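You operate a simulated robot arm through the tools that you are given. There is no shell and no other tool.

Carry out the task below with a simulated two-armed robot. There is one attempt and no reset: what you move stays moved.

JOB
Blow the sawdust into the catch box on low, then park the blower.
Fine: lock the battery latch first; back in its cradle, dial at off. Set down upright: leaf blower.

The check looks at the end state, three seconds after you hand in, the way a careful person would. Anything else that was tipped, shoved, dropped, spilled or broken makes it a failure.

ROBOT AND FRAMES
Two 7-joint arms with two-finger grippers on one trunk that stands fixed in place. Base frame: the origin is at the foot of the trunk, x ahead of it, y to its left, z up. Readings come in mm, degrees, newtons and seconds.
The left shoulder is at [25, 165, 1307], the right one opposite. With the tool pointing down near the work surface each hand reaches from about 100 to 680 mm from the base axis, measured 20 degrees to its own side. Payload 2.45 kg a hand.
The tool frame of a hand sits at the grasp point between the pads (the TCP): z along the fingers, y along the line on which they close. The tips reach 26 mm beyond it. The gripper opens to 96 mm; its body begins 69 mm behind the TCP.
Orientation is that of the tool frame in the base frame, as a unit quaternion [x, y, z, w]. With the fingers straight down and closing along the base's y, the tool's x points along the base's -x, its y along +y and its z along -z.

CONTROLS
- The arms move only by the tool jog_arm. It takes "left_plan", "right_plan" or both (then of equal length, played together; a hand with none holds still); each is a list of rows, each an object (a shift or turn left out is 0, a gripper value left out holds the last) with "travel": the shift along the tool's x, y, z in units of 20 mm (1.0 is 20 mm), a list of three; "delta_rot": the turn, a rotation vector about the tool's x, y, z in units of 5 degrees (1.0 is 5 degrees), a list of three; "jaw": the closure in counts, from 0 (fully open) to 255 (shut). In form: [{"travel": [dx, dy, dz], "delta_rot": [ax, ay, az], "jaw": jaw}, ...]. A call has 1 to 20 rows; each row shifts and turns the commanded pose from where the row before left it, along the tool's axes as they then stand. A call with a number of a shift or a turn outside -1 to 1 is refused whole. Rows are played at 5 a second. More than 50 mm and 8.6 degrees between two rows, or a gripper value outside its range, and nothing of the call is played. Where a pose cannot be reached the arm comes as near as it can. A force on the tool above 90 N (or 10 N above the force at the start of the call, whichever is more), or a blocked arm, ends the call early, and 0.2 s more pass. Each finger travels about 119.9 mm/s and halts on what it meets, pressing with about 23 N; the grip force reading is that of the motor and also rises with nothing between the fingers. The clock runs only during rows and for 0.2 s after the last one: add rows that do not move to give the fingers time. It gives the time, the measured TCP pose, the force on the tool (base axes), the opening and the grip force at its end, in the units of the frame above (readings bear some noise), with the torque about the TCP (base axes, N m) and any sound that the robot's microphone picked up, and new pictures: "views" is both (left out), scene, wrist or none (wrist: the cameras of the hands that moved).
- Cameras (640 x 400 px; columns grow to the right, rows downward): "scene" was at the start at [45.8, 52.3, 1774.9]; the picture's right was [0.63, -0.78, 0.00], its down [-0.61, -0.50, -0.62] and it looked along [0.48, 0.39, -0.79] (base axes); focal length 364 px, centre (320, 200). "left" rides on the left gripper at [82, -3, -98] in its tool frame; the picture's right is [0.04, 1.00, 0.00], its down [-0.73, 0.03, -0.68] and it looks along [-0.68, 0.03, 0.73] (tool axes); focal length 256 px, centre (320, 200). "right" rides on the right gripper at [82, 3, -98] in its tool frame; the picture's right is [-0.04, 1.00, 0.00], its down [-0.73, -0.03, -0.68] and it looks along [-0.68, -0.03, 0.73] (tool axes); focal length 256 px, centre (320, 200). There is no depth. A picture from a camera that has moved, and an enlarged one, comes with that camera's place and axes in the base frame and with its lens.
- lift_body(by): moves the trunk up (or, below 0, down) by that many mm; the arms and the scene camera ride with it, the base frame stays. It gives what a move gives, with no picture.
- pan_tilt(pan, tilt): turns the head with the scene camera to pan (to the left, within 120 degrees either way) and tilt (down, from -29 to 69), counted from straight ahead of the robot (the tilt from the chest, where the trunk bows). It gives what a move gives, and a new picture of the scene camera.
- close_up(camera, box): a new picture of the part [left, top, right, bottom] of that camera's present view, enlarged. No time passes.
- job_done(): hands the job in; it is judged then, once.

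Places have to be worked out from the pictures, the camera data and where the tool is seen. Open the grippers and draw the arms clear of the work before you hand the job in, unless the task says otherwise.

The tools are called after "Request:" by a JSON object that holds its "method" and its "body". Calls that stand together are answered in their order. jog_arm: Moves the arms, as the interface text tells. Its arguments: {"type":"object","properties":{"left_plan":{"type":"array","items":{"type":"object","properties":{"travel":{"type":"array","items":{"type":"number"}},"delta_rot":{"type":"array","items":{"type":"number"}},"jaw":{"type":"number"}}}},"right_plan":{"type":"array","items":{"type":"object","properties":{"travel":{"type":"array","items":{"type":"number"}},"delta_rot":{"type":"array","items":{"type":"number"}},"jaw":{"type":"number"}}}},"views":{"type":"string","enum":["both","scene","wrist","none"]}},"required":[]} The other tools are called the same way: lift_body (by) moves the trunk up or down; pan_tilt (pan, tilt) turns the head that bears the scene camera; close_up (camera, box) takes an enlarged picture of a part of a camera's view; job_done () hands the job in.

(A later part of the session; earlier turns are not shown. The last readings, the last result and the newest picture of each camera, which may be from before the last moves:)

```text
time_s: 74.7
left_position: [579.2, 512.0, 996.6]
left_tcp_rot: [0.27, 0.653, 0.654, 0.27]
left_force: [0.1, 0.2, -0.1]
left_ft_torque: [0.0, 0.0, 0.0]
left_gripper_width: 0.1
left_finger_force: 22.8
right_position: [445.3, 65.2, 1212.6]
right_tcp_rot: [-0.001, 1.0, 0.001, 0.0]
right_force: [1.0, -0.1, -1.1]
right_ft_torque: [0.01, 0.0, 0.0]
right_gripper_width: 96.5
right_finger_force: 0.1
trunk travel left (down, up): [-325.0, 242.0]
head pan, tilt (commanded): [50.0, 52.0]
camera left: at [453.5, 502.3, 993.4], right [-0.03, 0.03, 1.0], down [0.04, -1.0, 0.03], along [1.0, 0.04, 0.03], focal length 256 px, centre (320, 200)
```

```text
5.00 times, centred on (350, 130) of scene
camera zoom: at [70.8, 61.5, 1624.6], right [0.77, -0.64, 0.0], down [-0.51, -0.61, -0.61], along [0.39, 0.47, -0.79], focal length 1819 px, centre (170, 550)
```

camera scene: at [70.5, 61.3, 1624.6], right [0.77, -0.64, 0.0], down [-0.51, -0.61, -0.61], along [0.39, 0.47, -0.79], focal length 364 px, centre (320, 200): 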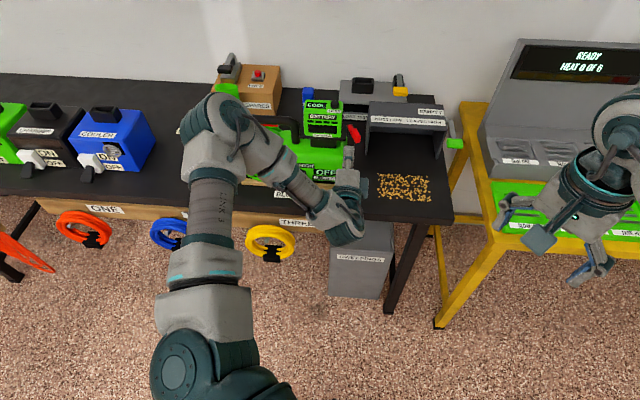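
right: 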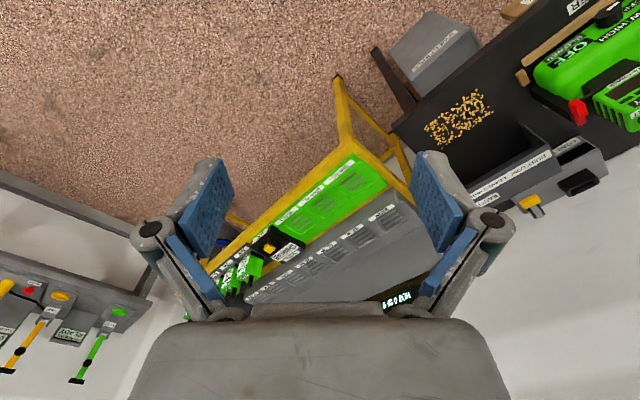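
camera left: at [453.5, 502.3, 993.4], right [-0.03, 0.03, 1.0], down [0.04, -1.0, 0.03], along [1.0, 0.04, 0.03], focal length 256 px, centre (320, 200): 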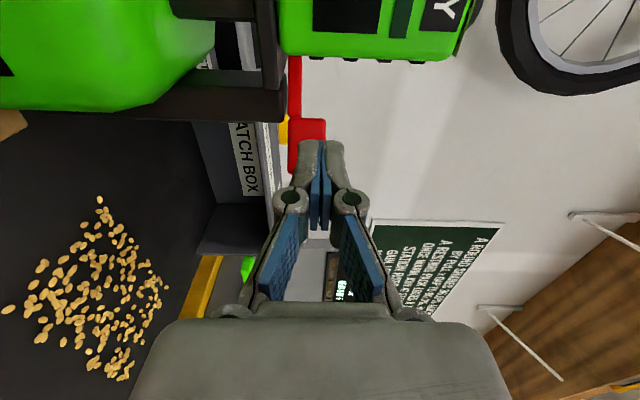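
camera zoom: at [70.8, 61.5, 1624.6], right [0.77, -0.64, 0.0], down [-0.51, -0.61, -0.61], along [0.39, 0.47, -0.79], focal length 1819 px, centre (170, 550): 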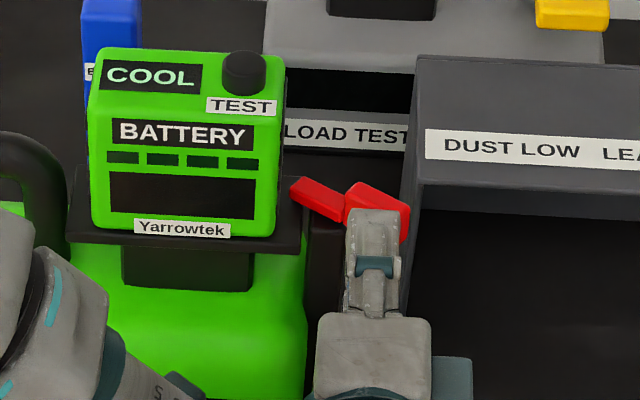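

Excellent: as the block swings right, the lever's tail swings over the battery plate — that is the locking tongue. I keep going toward 90°, pushing right and then inward.

Request:
{"method": "jog_arm", "body": {"left_plan": [{"travel": [-0.35, 0, 0]}, {"travel": [-0.35, 0, 0]}, {"travel": [0, 0, 0.25]}, {"travel": [0, 0, 0.25]}, {"travel": [0, 0, 0.25]}, {"travel": [0, 0, 0.25]}, {"travel": [0, 0, 0]}], "views": "wrist"}}

Request:
{"method": "close_up", "body": {"camera": "scene", "box": [300, 90, 400, 170]}}

```text
time_s: 76.3
left_position: [603.0, 515.8, 997.4]
left_tcp_rot: [0.271, 0.653, 0.654, 0.271]
left_force: [0.0, -0.4, -0.3]
left_ft_torque: [0.0, -0.02, 0.03]
left_gripper_width: 0.1
left_finger_force: 22.9
right_position: [445.6, 65.8, 1213.4]
right_tcp_rot: [-0.001, 1.0, 0.001, 0.0]
right_force: [0.2, 0.7, 0.5]
right_ft_torque: [-0.01, 0.0, 0.0]
right_gripper_width: 95.8
right_finger_force: 0.1
trunk travel left (down, up): [-325.0, 242.0]
head pan, tilt (commanded): [50.0, 52.0]
camera left: at [477.1, 506.0, 994.0], right [-0.03, 0.03, 1.0], down [0.04, -1.0, 0.03], along [1.0, 0.04, 0.03], focal length 256 px, centre (320, 200)
```

left: 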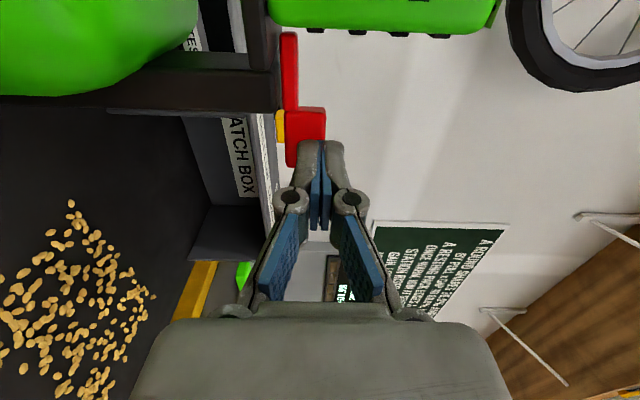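

```text
5.00 times, centred on (350, 130) of scene
camera zoom: at [70.9, 61.2, 1624.6], right [0.77, -0.64, 0.0], down [-0.51, -0.61, -0.61], along [0.39, 0.47, -0.79], focal length 1819 px, centre (170, 550)
```

zoom: 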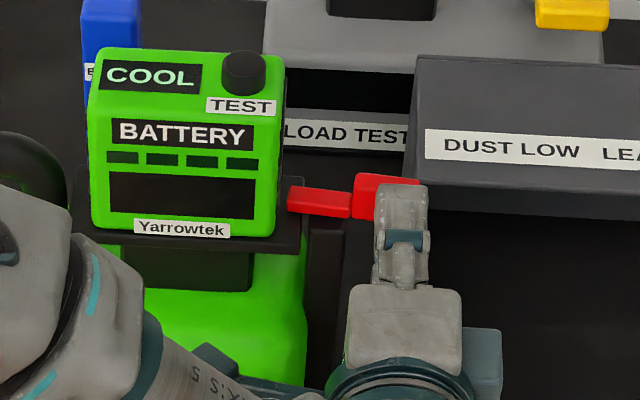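

The lever is nearly square across now, its tail over the plate. I press inward a little more until I feel its stop.

Request:
{"method": "jog_arm", "body": {"left_plan": [{"travel": [0, 0, 0.2]}, {"travel": [0, 0, 0.15]}, {"travel": [0, 0, 0.1]}, {"travel": [0, 0, 0]}, {"travel": [0, 0, 0]}], "views": "wrist"}}

Request:
{"method": "close_up", "body": {"camera": "scene", "box": [300, 90, 400, 170]}}

Request:
{"method": "close_up", "body": {"camera": "left", "box": [220, 0, 420, 200]}}

```text
time_s: 77.5
left_position: [608.3, 522.3, 999.8]
left_tcp_rot: [0.27, 0.652, 0.654, 0.271]
left_force: [-4.8, -5.1, 2.0]
left_ft_torque: [0.06, 0.02, 0.05]
left_gripper_width: 0.1
left_finger_force: 22.8
right_position: [444.7, 64.5, 1213.8]
right_tcp_rot: [-0.001, 1.0, 0.001, 0.001]
right_force: [0.2, -0.4, 0.0]
right_ft_torque: [-0.01, -0.01, -0.02]
right_gripper_width: 96.3
right_finger_force: 0.1
trunk travel left (down, up): [-325.0, 242.0]
head pan, tilt (commanded): [50.0, 52.0]
camera left: at [482.6, 511.8, 995.5], right [-0.03, 0.03, 1.0], down [0.04, -1.0, 0.03], along [1.0, 0.04, 0.03], focal length 256 px, centre (320, 200)
```

left: 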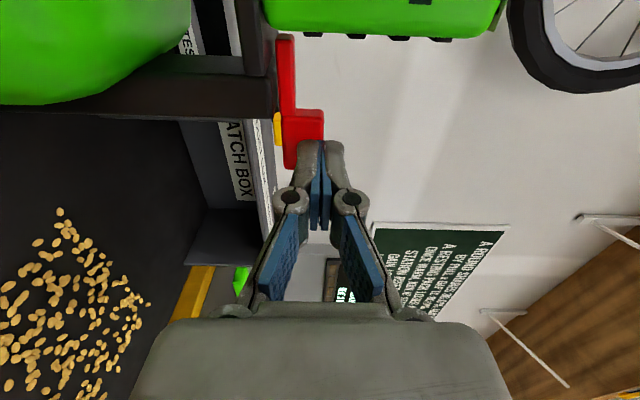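

```text
5.00 times, centred on (350, 130) of scene
camera zoom: at [69.0, 58.6, 1624.8], right [0.77, -0.64, 0.0], down [-0.51, -0.6, -0.61], along [0.39, 0.47, -0.79], focal length 1819 px, centre (170, 550)
```

zoom: 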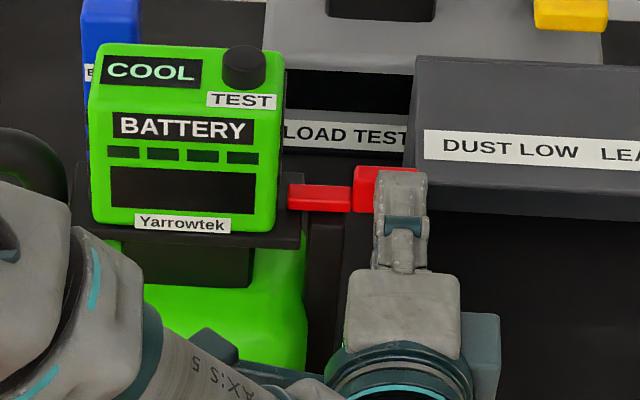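

```text
2.00 times, centred on (320, 100) of left
camera zoom: at [482.6, 511.8, 995.5], right [-0.03, 0.03, 1.0], down [0.04, -1.0, 0.03], along [1.0, 0.04, 0.03], focal length 512 px, centre (320, 400)
```

zoom: 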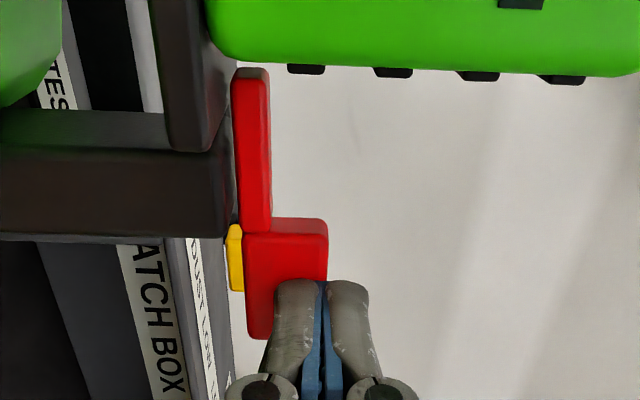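

About 7 N now with the bar parallel to the plate edge — it looks to be at its stop. I back the hand out and check the latch from a clear view.

Request:
{"method": "jog_arm", "body": {"left_plan": [{"travel": [0, 0, -0.8]}, {"travel": [0, 0, -1]}, {"travel": [0, 0, -1]}, {"travel": [0, 0, -1]}, {"travel": [0, 0, -1]}, {"travel": [0.5, 0, 0], "jaw": 138}, {"travel": [1, 0, 0]}, {"travel": [1, 0, 0]}, {"travel": [0, 0, 0]}], "views": "both"}}

Request:
{"method": "close_up", "body": {"camera": "scene", "box": [280, 80, 400, 180]}}

Request:
{"method": "close_up", "body": {"camera": "left", "box": [200, 0, 400, 160]}}

```text
time_s: 79.5
left_position: [507.0, 491.2, 997.7]
left_tcp_rot: [0.271, 0.652, 0.654, 0.271]
left_force: [-0.5, -0.2, 0.4]
left_ft_torque: [0.0, -0.02, 0.0]
left_gripper_width: 44.2
left_finger_force: 0.1
right_position: [446.1, 64.2, 1213.0]
right_tcp_rot: [-0.001, 1.0, 0.001, 0.0]
right_force: [0.1, 0.2, -0.1]
right_ft_torque: [-0.02, -0.02, 0.01]
right_gripper_width: 96.2
right_finger_force: 0.0
trunk travel left (down, up): [-325.0, 242.0]
head pan, tilt (commanded): [50.0, 52.0]
camera scene: at [70.9, 61.9, 1624.5], right [0.77, -0.64, 0.0], down [-0.51, -0.61, -0.61], along [0.39, 0.47, -0.79], focal length 364 px, centre (320, 200)
camera left: at [380.0, 480.2, 994.4], right [-0.03, 0.03, 1.0], down [0.04, -1.0, 0.03], along [1.0, 0.04, 0.03], focal length 256 px, centre (320, 200)
```

scene: 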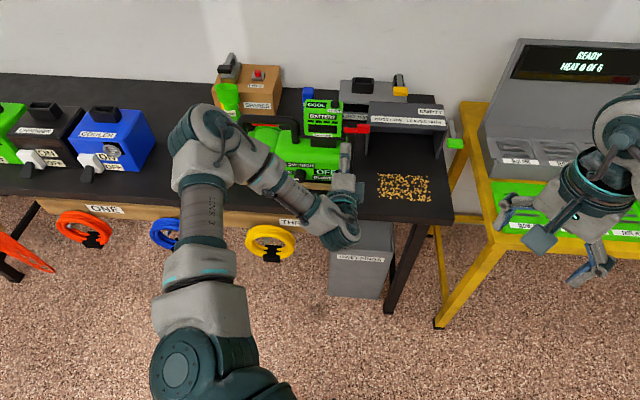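
left: 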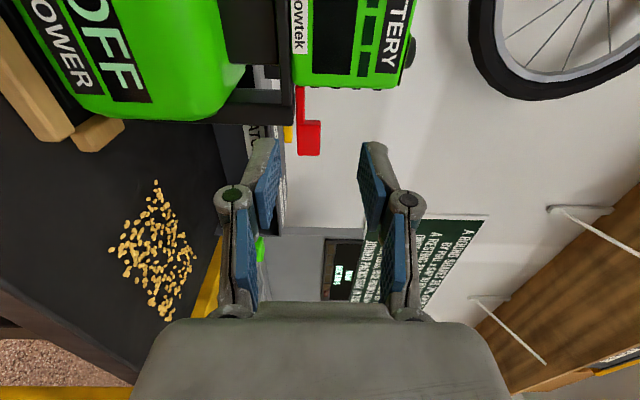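

```text
4.00 times, centred on (340, 130) of scene
camera zoom: at [70.9, 61.9, 1624.5], right [0.77, -0.64, 0.0], down [-0.51, -0.61, -0.61], along [0.39, 0.47, -0.79], focal length 1455 px, centre (240, 480)
```

zoom: 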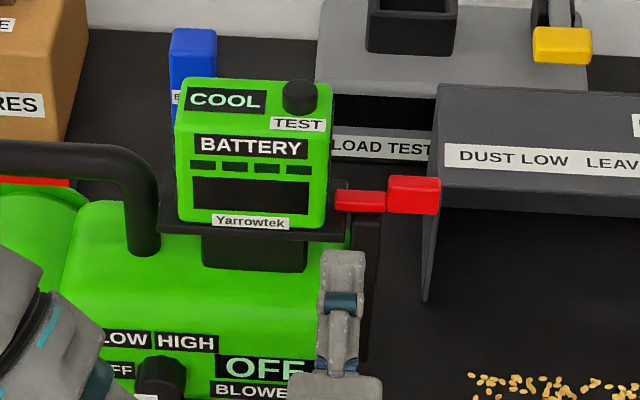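

```text
2.50 times, centred on (300, 80) of left
camera zoom: at [380.0, 480.2, 994.4], right [-0.03, 0.03, 1.0], down [0.04, -1.0, 0.03], along [1.0, 0.04, 0.03], focal length 640 px, centre (370, 500)
```

zoom: 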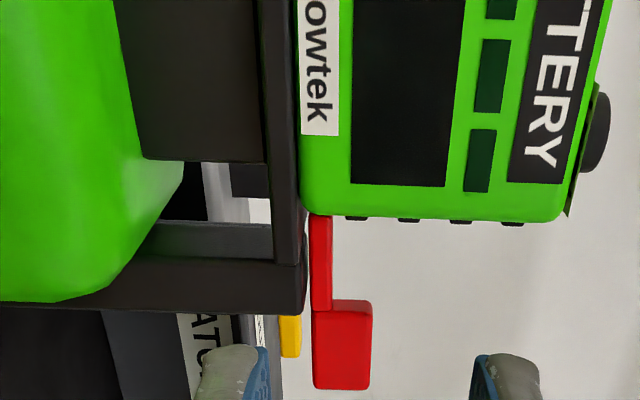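

The latch bar now lies across the plate edge with its tail against the battery: locked. Next is the dial at about [458,613,872]; I back away from the bench, move in front of it, and roll the hand so the fingers close roughly sideways with the camera on top.

Request:
{"method": "jog_arm", "body": {"left_plan": [{"travel": [0, 0, -1]}, {"travel": [0, 0, -1]}, {"travel": [0, 0, -1]}, {"travel": [0.86, -0.5, 0]}, {"travel": [0.86, -0.9, 0]}, {"travel": [0.86, -0.9, 0]}, {"travel": [0.86, -0.9, 0]}, {"travel": [0.86, -0.9, 0]}, {"travel": [0.86, -0.9, 0]}, {"travel": [0.86, -0.9, 0]}, {"travel": [0, 0, 0]}], "views": "none"}}

Request:
{"method": "jog_arm", "body": {"left_plan": [{"delta_rot": [0, 0, 1]}, {"delta_rot": [0, 0, 1]}, {"delta_rot": [0, 0, 1]}, {"delta_rot": [0, 0, 1]}, {"delta_rot": [0, 0, 1]}, {"delta_rot": [0, 0, 1]}, {"delta_rot": [0, 0, 1]}, {"delta_rot": [0, 0, 1]}, {"delta_rot": [0, 0, 1]}, {"delta_rot": [0, 0, 1]}, {"delta_rot": [0, 0, 1]}, {"delta_rot": [0, 0, 1]}, {"travel": [0, 0, 0]}], "views": "both"}}

```text
time_s: 81.9
left_position: [387.5, 532.2, 905.5]
left_tcp_rot: [0.271, 0.653, 0.654, 0.271]
left_force: [-0.4, 1.1, -0.4]
left_ft_torque: [-0.01, 0.01, 0.0]
left_gripper_width: 44.2
left_finger_force: 0.0
left hand out of reach, approached as far as the arm can: row 9, 10
right_position: [445.8, 64.5, 1213.0]
right_tcp_rot: [-0.001, 1.0, 0.0, 0.0]
right_force: [-0.4, 0.2, 0.3]
right_ft_torque: [0.02, -0.02, 0.01]
right_gripper_width: 95.9
right_finger_force: 0.0
trunk travel left (down, up): [-325.0, 242.0]
head pan, tilt (commanded): [50.0, 52.0]
```

```text
time_s: 84.7
left_position: [385.5, 533.1, 907.4]
left_tcp_rot: [0.56, 0.43, 0.702, -0.093]
left_force: [-0.5, -0.1, -0.4]
left_ft_torque: [0.04, -0.01, 0.02]
left_gripper_width: 44.1
left_finger_force: 0.1
left hand out of reach, approached as far as the arm can: row 7
right_position: [445.9, 64.6, 1212.3]
right_tcp_rot: [-0.001, 1.0, 0.0, 0.0]
right_force: [-0.8, 0.1, -0.1]
right_ft_torque: [-0.02, 0.01, 0.0]
right_gripper_width: 96.1
right_finger_force: 0.0
trunk travel left (down, up): [-325.0, 242.0]
head pan, tilt (commanded): [50.0, 52.0]
camera scene: at [70.0, 61.8, 1624.6], right [0.77, -0.64, 0.0], down [-0.51, -0.61, -0.61], along [0.39, 0.47, -0.79], focal length 364 px, centre (320, 200)
camera left: at [286.7, 494.7, 976.3], right [0.6, -0.6, 0.53], down [-0.2, -0.76, -0.62], along [0.78, 0.26, -0.57], focal length 256 px, centre (320, 200)
```

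scene: 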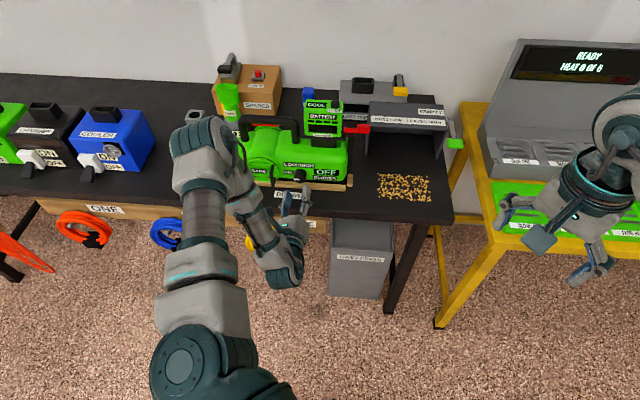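
left: 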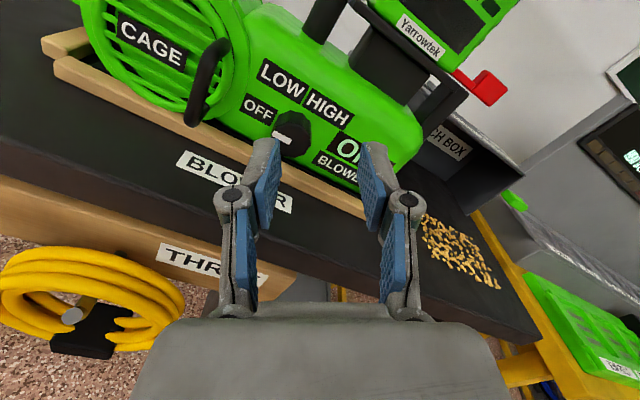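

I can see the dial face now. I enlarge it, and lower the trunk 40 mm since the arm could not come down far enough here.

Request:
{"method": "close_up", "body": {"camera": "left", "box": [210, 40, 390, 200]}}

Request:
{"method": "lift_body", "body": {"by": -40}}

```text
2.50 times, centred on (300, 120) of left
camera zoom: at [286.7, 494.7, 976.3], right [0.6, -0.6, 0.53], down [-0.2, -0.76, -0.62], along [0.78, 0.26, -0.57], focal length 640 px, centre (370, 400)
```

zoom: 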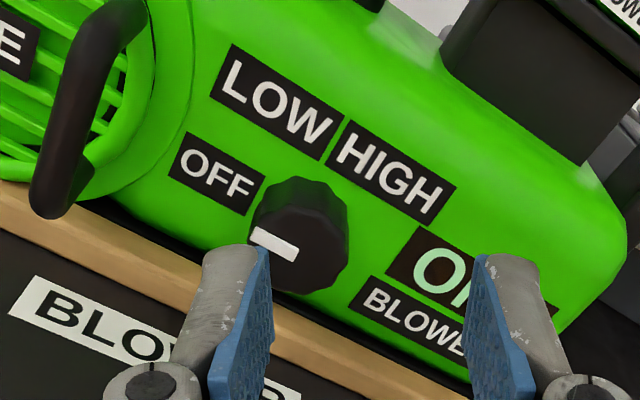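

```text
time_s: 85.5
left_position: [386.7, 533.6, 868.1]
left_tcp_rot: [0.56, 0.43, 0.702, -0.093]
left_force: [0.1, -0.1, -0.5]
left_ft_torque: [0.0, -0.01, -0.01]
left_gripper_width: 44.2
left_finger_force: 0.1
right_position: [443.5, 65.0, 1174.1]
right_tcp_rot: [-0.001, 1.0, 0.001, 0.001]
right_force: [0.0, -0.1, 1.1]
right_ft_torque: [0.0, -0.03, -0.02]
right_gripper_width: 96.0
right_finger_force: 0.1
trunk travel left (down, up): [-285.0, 282.0]
head pan, tilt (commanded): [50.0, 52.0]
```

The pointer is at OFF (left), LOW about 60° clockwise from it. I line up on the knob centre ([457,611,871]) and approach to a short standoff with the fingers open.

Request:
{"method": "jog_arm", "body": {"left_plan": [{"travel": [0.25, -0.15, 0.5]}, {"travel": [0, 0, 1]}, {"travel": [0, 0, 1]}, {"travel": [0, 0, 0]}], "views": "both"}}

Request:
{"method": "close_up", "body": {"camera": "left", "box": [220, 60, 420, 260]}}

Request:
{"method": "close_up", "body": {"camera": "scene", "box": [220, 130, 360, 230]}}

```text
time_s: 86.5
left_position: [417.8, 571.9, 869.3]
left_tcp_rot: [0.56, 0.43, 0.702, -0.093]
left_force: [0.0, -0.3, 0.8]
left_ft_torque: [-0.04, 0.02, -0.04]
left_gripper_width: 43.6
left_finger_force: 0.1
right_position: [445.3, 64.7, 1173.9]
right_tcp_rot: [-0.002, 1.0, 0.001, 0.001]
right_force: [0.1, 0.1, -0.1]
right_ft_torque: [-0.02, -0.02, -0.01]
right_gripper_width: 96.3
right_finger_force: 0.0
trunk travel left (down, up): [-285.0, 282.0]
head pan, tilt (commanded): [50.0, 52.0]
camera scene: at [90.2, 62.3, 1584.2], right [0.77, -0.64, 0.0], down [-0.51, -0.61, -0.61], along [0.39, 0.47, -0.79], focal length 364 px, centre (320, 200)
camera left: at [318.5, 534.0, 937.9], right [0.6, -0.6, 0.53], down [-0.2, -0.76, -0.62], along [0.78, 0.26, -0.57], focal length 256 px, centre (320, 200)
```

scene: 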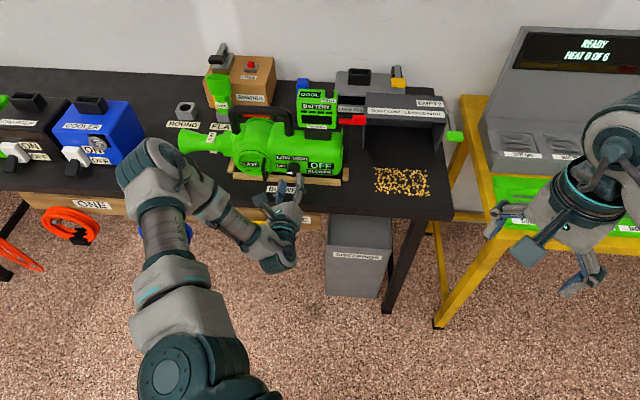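
left: 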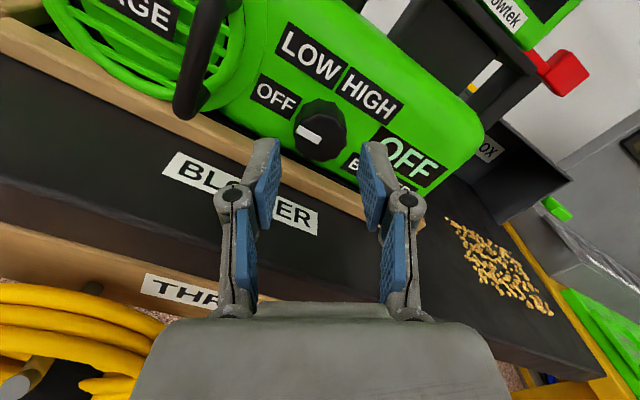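

```text
2.00 times, centred on (320, 160) of left
camera zoom: at [318.5, 534.0, 937.9], right [0.6, -0.6, 0.53], down [-0.2, -0.76, -0.62], along [0.78, 0.26, -0.57], focal length 512 px, centre (320, 280)
```

zoom: 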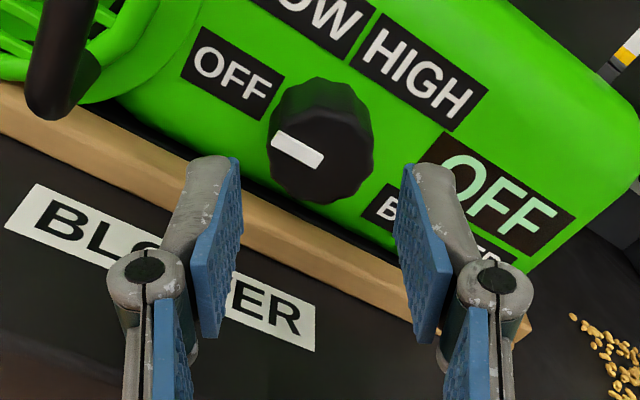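

```text
4.00 times, centred on (290, 180) of scene
camera zoom: at [90.2, 62.3, 1584.2], right [0.77, -0.64, 0.0], down [-0.51, -0.61, -0.61], along [0.39, 0.47, -0.79], focal length 1455 px, centre (440, 280)
```

zoom: 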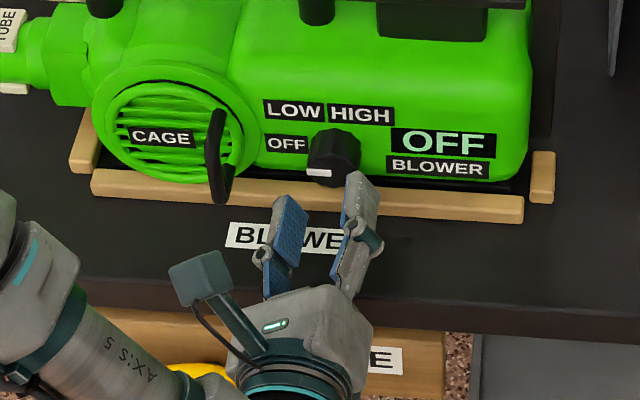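

The knob is centred between the fingers, about 58 mm ahead of the grasp point. I advance 42 mm.

Request:
{"method": "jog_arm", "body": {"left_plan": [{"travel": [0, 0, 0.7]}, {"travel": [0, 0, 0.7]}, {"travel": [0, 0, 0.7]}, {"travel": [0, 0, 0]}], "views": "wrist"}}

Request:
{"method": "close_up", "body": {"camera": "left", "box": [220, 80, 420, 280]}}

Request:
{"method": "close_up", "body": {"camera": "scene", "box": [220, 130, 360, 230]}}

```text
time_s: 87.5
left_position: [447.9, 601.1, 868.6]
left_tcp_rot: [0.561, 0.43, 0.702, -0.093]
left_force: [-0.7, -0.4, 0.7]
left_ft_torque: [-0.02, 0.0, 0.01]
left_gripper_width: 44.0
left_finger_force: 0.0
right_position: [444.6, 65.1, 1173.1]
right_tcp_rot: [-0.001, 1.0, 0.001, 0.0]
right_force: [-0.2, 0.3, 0.2]
right_ft_torque: [0.02, 0.01, -0.01]
right_gripper_width: 95.9
right_finger_force: 0.1
trunk travel left (down, up): [-285.0, 282.0]
head pan, tilt (commanded): [50.0, 52.0]
camera left: at [348.7, 563.3, 937.6], right [0.6, -0.6, 0.53], down [-0.2, -0.76, -0.62], along [0.78, 0.26, -0.57], focal length 256 px, centre (320, 200)
```

left: 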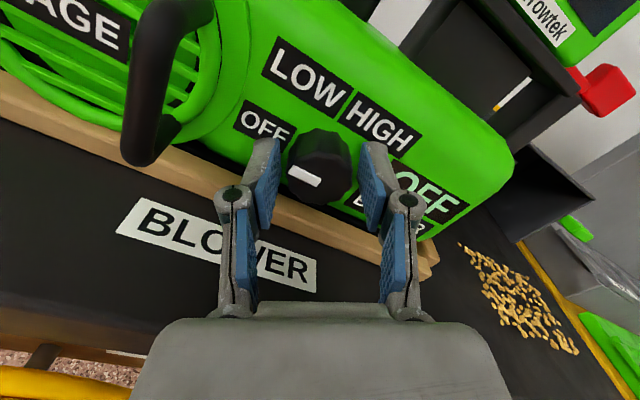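

```text
2.00 times, centred on (320, 180) of left
camera zoom: at [348.7, 563.3, 937.6], right [0.6, -0.6, 0.53], down [-0.2, -0.76, -0.62], along [0.78, 0.26, -0.57], focal length 512 px, centre (320, 240)
```

zoom: 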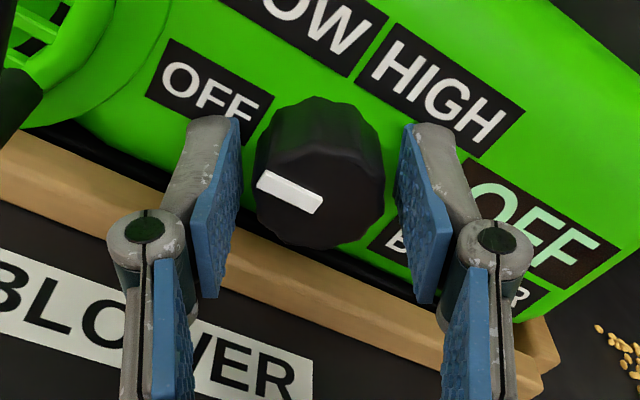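

```text
4.00 times, centred on (290, 180) of scene
camera zoom: at [90.4, 62.2, 1584.2], right [0.77, -0.64, 0.0], down [-0.51, -0.61, -0.61], along [0.39, 0.47, -0.79], focal length 1455 px, centre (440, 280)
```

zoom: 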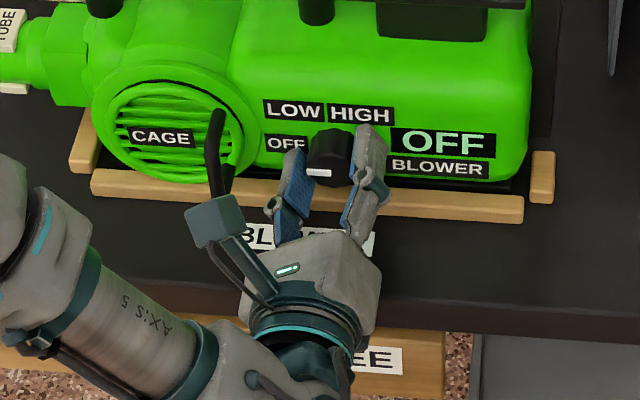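

The fingers flank the knob by about 18 mm. I close on it.

Request:
{"method": "jog_arm", "body": {"left_plan": [{"jaw": 160}, {"jaw": 175}, {"jaw": 190}, {"travel": [0, 0, 0]}], "views": "wrist"}}

Request:
{"method": "close_up", "body": {"camera": "left", "box": [220, 80, 420, 280]}}

```text
time_s: 88.5
left_position: [448.6, 602.4, 867.9]
left_tcp_rot: [0.56, 0.431, 0.701, -0.093]
left_force: [0.3, 0.5, 0.6]
left_ft_torque: [0.01, -0.02, 0.06]
left_gripper_width: 33.6
left_finger_force: 22.7
right_position: [445.5, 65.6, 1173.1]
right_tcp_rot: [-0.001, 1.0, 0.001, 0.001]
right_force: [-0.1, -0.2, 0.4]
right_ft_torque: [-0.04, -0.05, -0.04]
right_gripper_width: 96.2
right_finger_force: 0.1
trunk travel left (down, up): [-285.0, 282.0]
head pan, tilt (commanded): [50.0, 52.0]
camera left: at [348.5, 563.4, 937.4], right [0.6, -0.6, 0.53], down [-0.2, -0.76, -0.62], along [0.78, 0.26, -0.57], focal length 256 px, centre (320, 200)
```

left: 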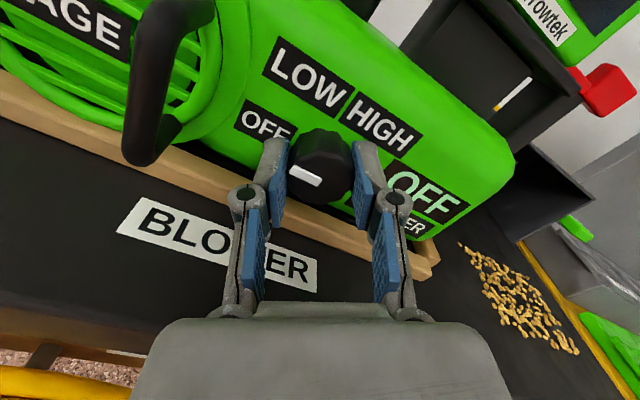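

```text
2.00 times, centred on (320, 180) of left
camera zoom: at [348.5, 563.4, 937.4], right [0.6, -0.6, 0.53], down [-0.2, -0.76, -0.62], along [0.78, 0.26, -0.57], focal length 512 px, centre (320, 240)
```

zoom: 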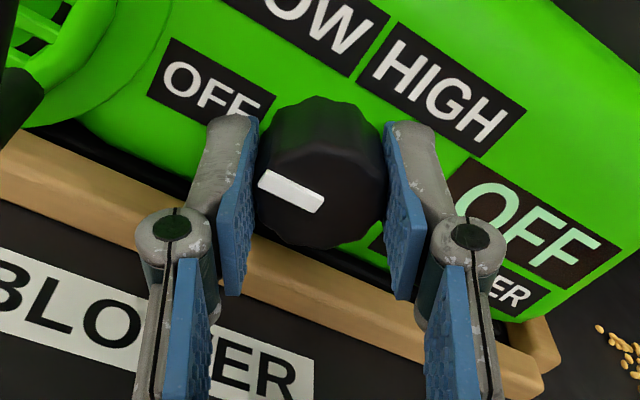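

The knob is held (33.6 mm) with no side load. I turn 30° clockwise and check the pointer and the display.

Request:
{"method": "jog_arm", "body": {"left_plan": [{"delta_rot": [0, 0, 1]}, {"delta_rot": [0, 0, 1]}, {"delta_rot": [0, 0, 1]}, {"delta_rot": [0, 0, 1]}, {"delta_rot": [0, 0, 1]}, {"delta_rot": [0, 0, 1]}, {"travel": [0, 0, 0]}], "views": "both"}}

Request:
{"method": "close_up", "body": {"camera": "left", "box": [220, 80, 420, 280]}}

Request:
{"method": "close_up", "body": {"camera": "scene", "box": [220, 130, 360, 230]}}

```text
time_s: 90.1
left_position: [448.2, 602.0, 868.6]
left_tcp_rot: [0.654, 0.269, 0.653, -0.27]
left_force: [-0.6, -3.1, 0.3]
left_ft_torque: [-0.54, 0.52, -0.04]
left_gripper_width: 33.4
left_finger_force: 23.6
right_position: [445.6, 65.2, 1171.5]
right_tcp_rot: [-0.001, 1.0, 0.001, 0.0]
right_force: [-0.6, 0.3, 0.2]
right_ft_torque: [-0.01, 0.0, 0.01]
right_gripper_width: 96.0
right_finger_force: 0.1
trunk travel left (down, up): [-285.0, 282.0]
head pan, tilt (commanded): [50.0, 52.0]
camera scene: at [92.4, 63.8, 1583.9], right [0.77, -0.64, 0.0], down [-0.51, -0.61, -0.61], along [0.39, 0.47, -0.79], focal length 364 px, centre (320, 200)
camera left: at [377.1, 535.2, 950.2], right [0.71, -0.71, 0.04], down [-0.46, -0.5, -0.73], along [0.54, 0.5, -0.68], focal length 256 px, centre (320, 200)
```

scene: 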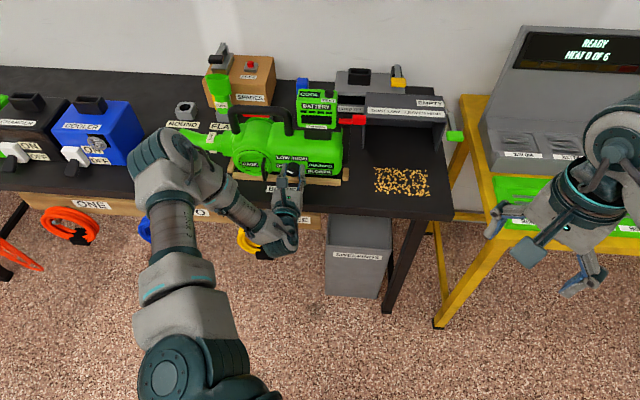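
left: 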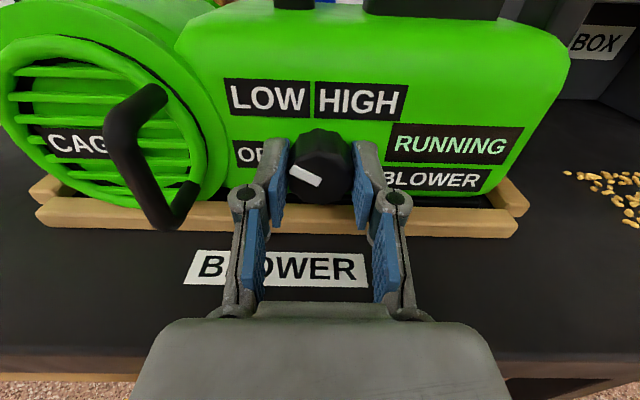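

```text
2.00 times, centred on (320, 180) of left
camera zoom: at [377.1, 535.2, 950.2], right [0.71, -0.71, 0.04], down [-0.46, -0.5, -0.73], along [0.54, 0.5, -0.68], focal length 512 px, centre (320, 240)
```

zoom: 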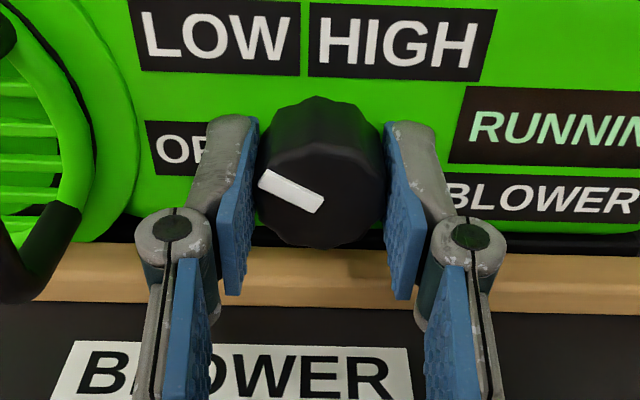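

```text
4.00 times, centred on (290, 180) of scene
camera zoom: at [92.4, 63.8, 1583.9], right [0.77, -0.64, 0.0], down [-0.51, -0.61, -0.61], along [0.39, 0.47, -0.79], focal length 1455 px, centre (440, 280)
```

zoom: 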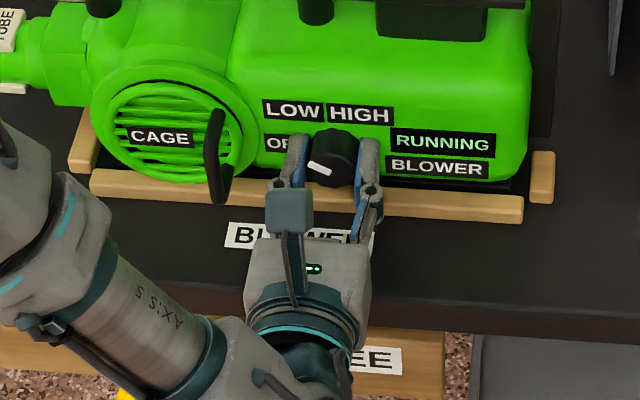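

The display changed to RUNNING with the pointer 30° up. I continue another 30° so the pointer sits squarely on LOW.

Request:
{"method": "jog_arm", "body": {"left_plan": [{"delta_rot": [0, 0, 1]}, {"delta_rot": [0, 0, 1]}, {"delta_rot": [0, 0, 1]}, {"delta_rot": [0, 0, 1]}, {"delta_rot": [0, 0, 1]}, {"travel": [0, 0, 0]}], "views": "both"}}

Request:
{"method": "close_up", "body": {"camera": "left", "box": [220, 80, 420, 280]}}

Request:
{"method": "close_up", "body": {"camera": "scene", "box": [160, 80, 360, 220]}}

```text
time_s: 91.5
left_position: [448.3, 602.4, 869.0]
left_tcp_rot: [0.696, 0.123, 0.578, -0.407]
left_force: [-2.7, -4.3, 0.2]
left_ft_torque: [-0.44, 0.42, 0.13]
left_gripper_width: 33.6
left_finger_force: 22.6
right_position: [445.6, 66.0, 1173.7]
right_tcp_rot: [-0.001, 1.0, 0.001, 0.0]
right_force: [-0.2, 0.1, 0.3]
right_ft_torque: [0.01, 0.03, 0.02]
right_gripper_width: 95.9
right_finger_force: 0.0
trunk travel left (down, up): [-285.0, 282.0]
head pan, tilt (commanded): [50.0, 52.0]
camera scene: at [91.8, 63.2, 1584.0], right [0.77, -0.64, 0.0], down [-0.51, -0.61, -0.61], along [0.39, 0.47, -0.79], focal length 364 px, centre (320, 200)
camera left: at [401.6, 511.1, 944.3], right [0.65, -0.65, -0.39], down [-0.68, -0.28, -0.68], along [0.33, 0.71, -0.63], focal length 256 px, centre (320, 200)
```

scene: 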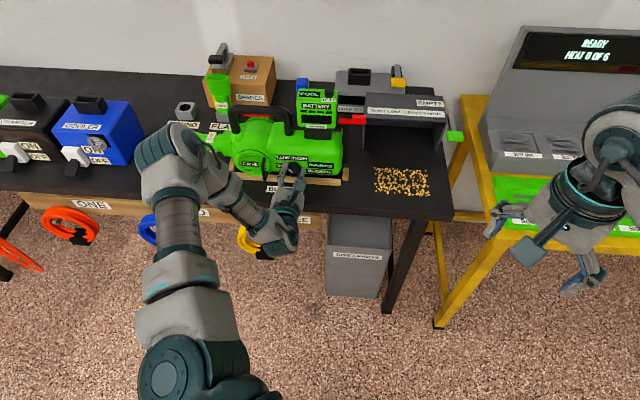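
left: 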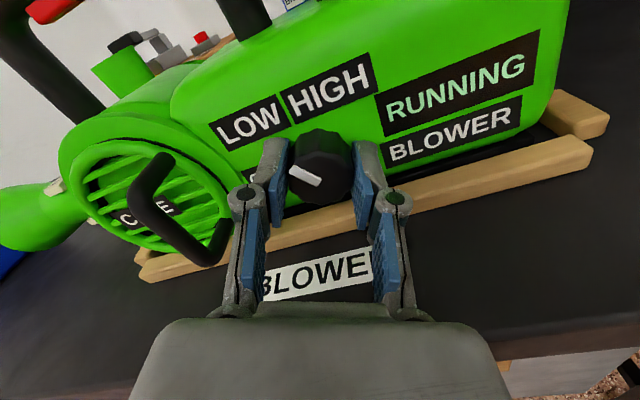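

```text
2.00 times, centred on (320, 180) of left
camera zoom: at [401.6, 511.1, 944.3], right [0.65, -0.65, -0.39], down [-0.68, -0.28, -0.68], along [0.33, 0.71, -0.63], focal length 512 px, centre (320, 240)
```

zoom: 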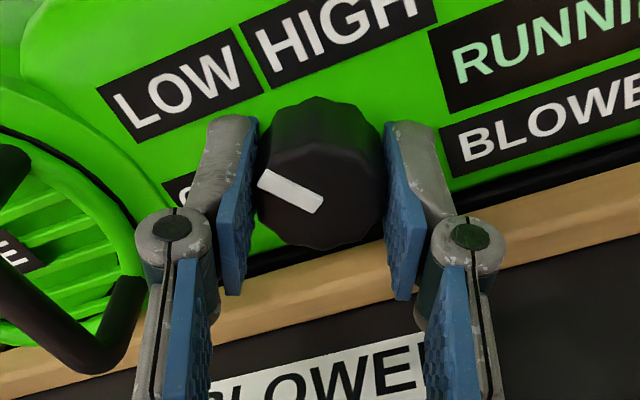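

```text
2.86 times, centred on (260, 150) of scene
camera zoom: at [91.8, 63.2, 1584.0], right [0.77, -0.64, 0.0], down [-0.51, -0.61, -0.61], along [0.39, 0.47, -0.79], focal length 1040 px, centre (491, 343)
```

zoom: 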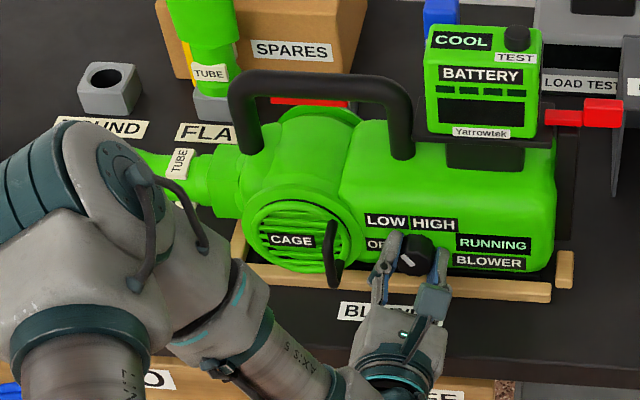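

The pointer now aims at the LOW label and the display says RUNNING. I open the fingers and back straight off the knob.

Request:
{"method": "jog_arm", "body": {"left_plan": [{"jaw": 165}, {"jaw": 138}, {"travel": [0, 0, 0]}, {"travel": [0, 0, -0.7]}, {"travel": [0, 0, -1]}, {"travel": [0, 0, -1]}, {"travel": [0, 0, -1]}, {"travel": [0, 0, 0]}], "views": "both"}}

Request:
{"method": "close_up", "body": {"camera": "scene", "box": [160, 80, 360, 220]}}

Request:
{"method": "close_up", "body": {"camera": "left", "box": [200, 40, 440, 200]}}

```text
time_s: 93.3
left_position: [394.4, 548.7, 867.8]
left_tcp_rot: [0.696, 0.123, 0.579, -0.406]
left_force: [-0.1, -0.1, -0.5]
left_ft_torque: [0.0, 0.01, 0.0]
left_gripper_width: 44.2
left_finger_force: 0.2
right_position: [445.0, 64.6, 1172.9]
right_tcp_rot: [-0.001, 1.0, 0.001, 0.0]
right_force: [-1.1, -0.9, 0.4]
right_ft_torque: [0.01, -0.01, -0.01]
right_gripper_width: 96.1
right_finger_force: 0.0
trunk travel left (down, up): [-285.0, 282.0]
head pan, tilt (commanded): [50.0, 52.0]
camera scene: at [90.6, 62.0, 1584.2], right [0.77, -0.64, 0.0], down [-0.51, -0.61, -0.61], along [0.39, 0.47, -0.79], focal length 364 px, centre (320, 200)
camera left: at [348.8, 458.4, 943.4], right [0.65, -0.65, -0.39], down [-0.68, -0.28, -0.68], along [0.33, 0.71, -0.63], focal length 256 px, centre (320, 200)
```

scene: 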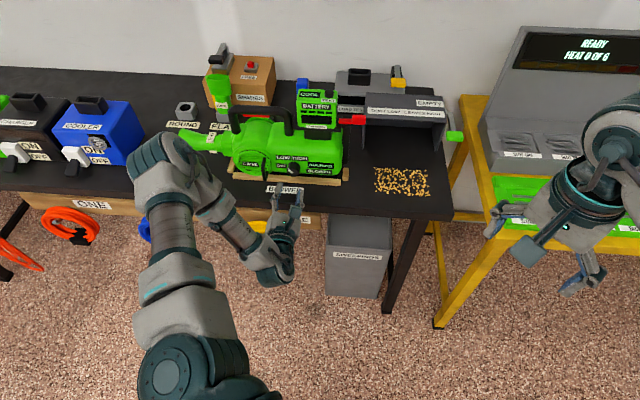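
left: 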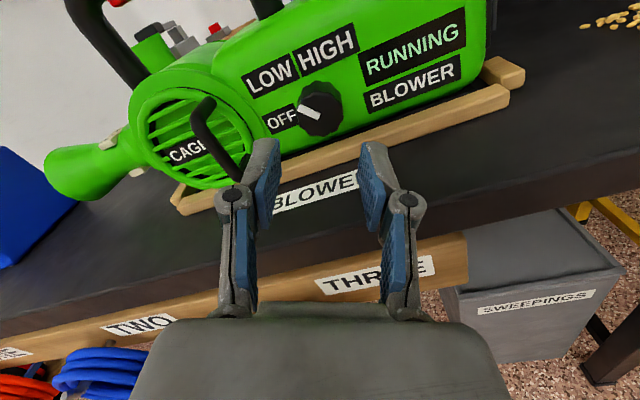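

```text
2.86 times, centred on (260, 150) of scene
camera zoom: at [90.6, 62.0, 1584.2], right [0.77, -0.64, 0.0], down [-0.51, -0.61, -0.61], along [0.39, 0.47, -0.79], focal length 1040 px, centre (491, 343)
```

zoom: 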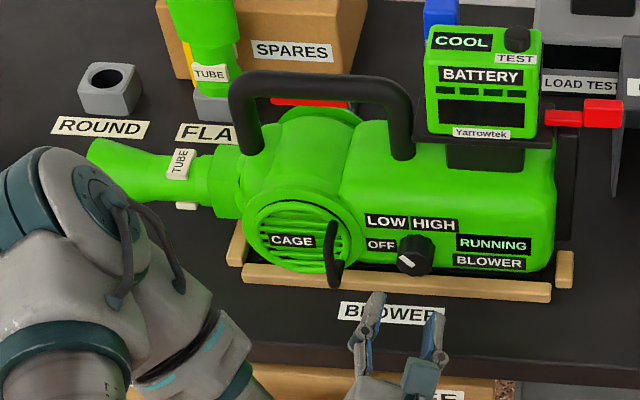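

```text
2.50 times, centred on (320, 120) of left
camera zoom: at [348.8, 458.4, 943.4], right [0.65, -0.65, -0.39], down [-0.68, -0.28, -0.68], along [0.33, 0.71, -0.63], focal length 640 px, centre (320, 400)
```

zoom: 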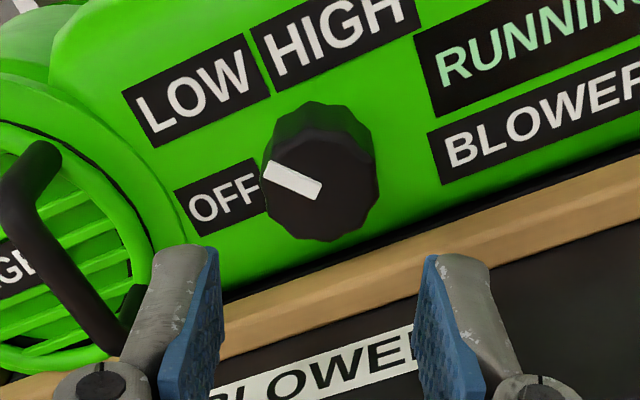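

LOW is set and the blower is running. The blower's weight seems to lie near the rear of the handle, so I plan to carry it with the open fingers as a two-prong fork under the handle bar, pressing outward on the posts. I level the hand's roll and move it in front of the handle, while moving the right arm away to the right.

Request:
{"method": "jog_arm", "body": {"left_plan": [{"delta_rot": [0, 0, -1], "jaw": 96}, {"delta_rot": [0, 0, -1]}, {"delta_rot": [0, 0, -1]}, {"delta_rot": [0, 0, -1]}, {"delta_rot": [0, 0, -1]}, {"travel": [0.45, -0.435, 0]}, {"travel": [0.45, -0.435, 0]}, {"travel": [0.45, -0.435, 0]}, {"travel": [0.45, -0.435, 0]}, {"travel": [0.45, -0.435, 0]}, {"travel": [0.45, -0.435, 0]}, {"travel": [0.45, -0.435, 0]}, {"travel": [0.45, -0.435, 0]}, {"travel": [0.45, -0.435, 0]}, {"travel": [0.45, -0.435, 0]}, {"travel": [0, 0, 0]}], "right_plan": [{"travel": [0, -1, -0.3]}, {"travel": [0, -1, -0.3]}, {"travel": [0, -1, -0.3]}, {"travel": [0, -1, -0.3]}, {"travel": [0, -1, -0.3]}, {"travel": [0, -1, -0.3]}, {"travel": [0, -1, 0]}, {"travel": [0, -1, 0]}, {"travel": [0, -1, 0]}, {"travel": [0, -1, 0]}, {"travel": [0, -1, 0]}, {"travel": [0, -1, 0]}, {"travel": [0, -1, 0]}, {"travel": [0, -1, 0]}, {"travel": [0, -1, 0]}, {"travel": [0, 0, 0]}], "views": "both"}}

Request:
{"method": "close_up", "body": {"camera": "left", "box": [180, 20, 460, 220]}}

```text
time_s: 96.7
left_position: [332.3, 610.6, 960.1]
left_tcp_rot: [0.653, 0.27, 0.654, -0.272]
left_force: [0.3, -1.0, 1.1]
left_ft_torque: [-0.02, 0.0, 0.0]
left_gripper_width: 59.9
left_finger_force: 0.1
right_position: [446.8, -236.5, 1208.8]
right_tcp_rot: [-0.001, 1.0, 0.0, 0.0]
right_force: [-1.0, -1.1, 0.6]
right_ft_torque: [0.02, -0.02, 0.03]
right_gripper_width: 95.9
right_finger_force: 0.0
trunk travel left (down, up): [-285.0, 282.0]
head pan, tilt (commanded): [50.0, 52.0]
camera scene: at [88.8, 58.2, 1584.4], right [0.77, -0.64, 0.0], down [-0.51, -0.6, -0.61], along [0.39, 0.47, -0.79], focal length 364 px, centre (320, 200)
camera right: at [365.3, -232.7, 1305.6], right [0.04, 1.0, 0.0], down [0.73, -0.03, 0.68], along [0.68, -0.03, -0.73], focal length 256 px, centre (320, 200)
camera left: at [262.1, 544.4, 1041.7], right [0.71, -0.71, 0.04], down [-0.46, -0.5, -0.73], along [0.54, 0.5, -0.68], focal length 256 px, centre (320, 200)
```

scene: 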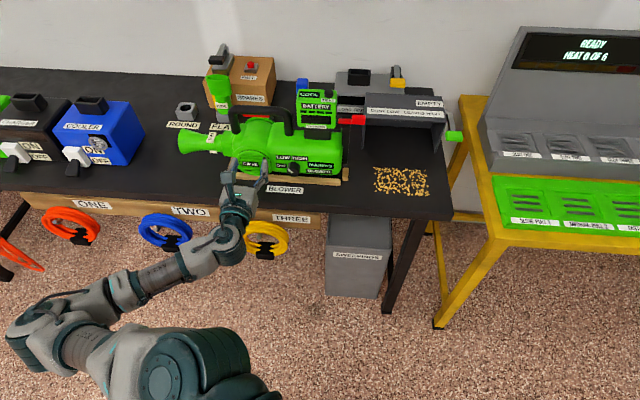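
right: 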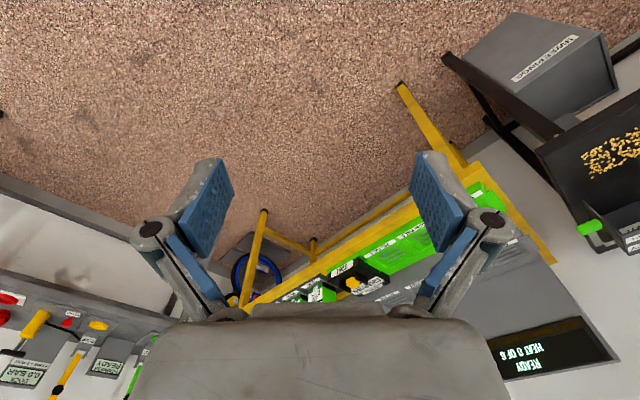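
left: 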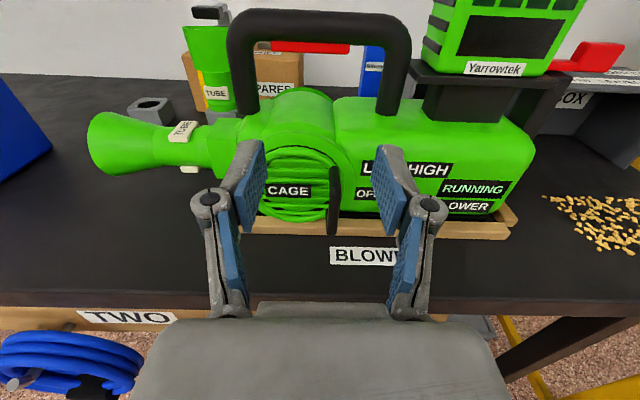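

```text
2.00 times, centred on (320, 120) of left
camera zoom: at [262.1, 544.4, 1041.7], right [0.71, -0.71, 0.04], down [-0.46, -0.5, -0.73], along [0.54, 0.5, -0.68], focal length 512 px, centre (320, 360)
```

zoom: 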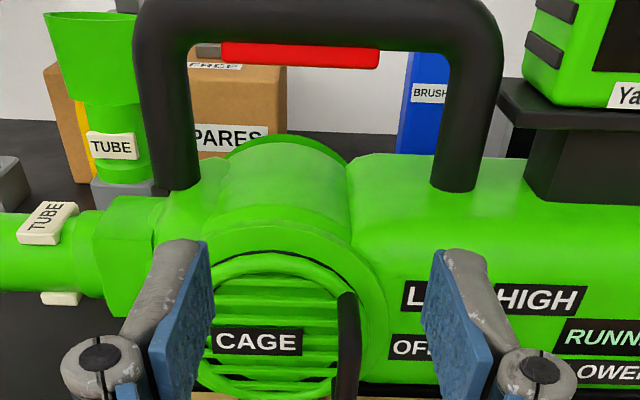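

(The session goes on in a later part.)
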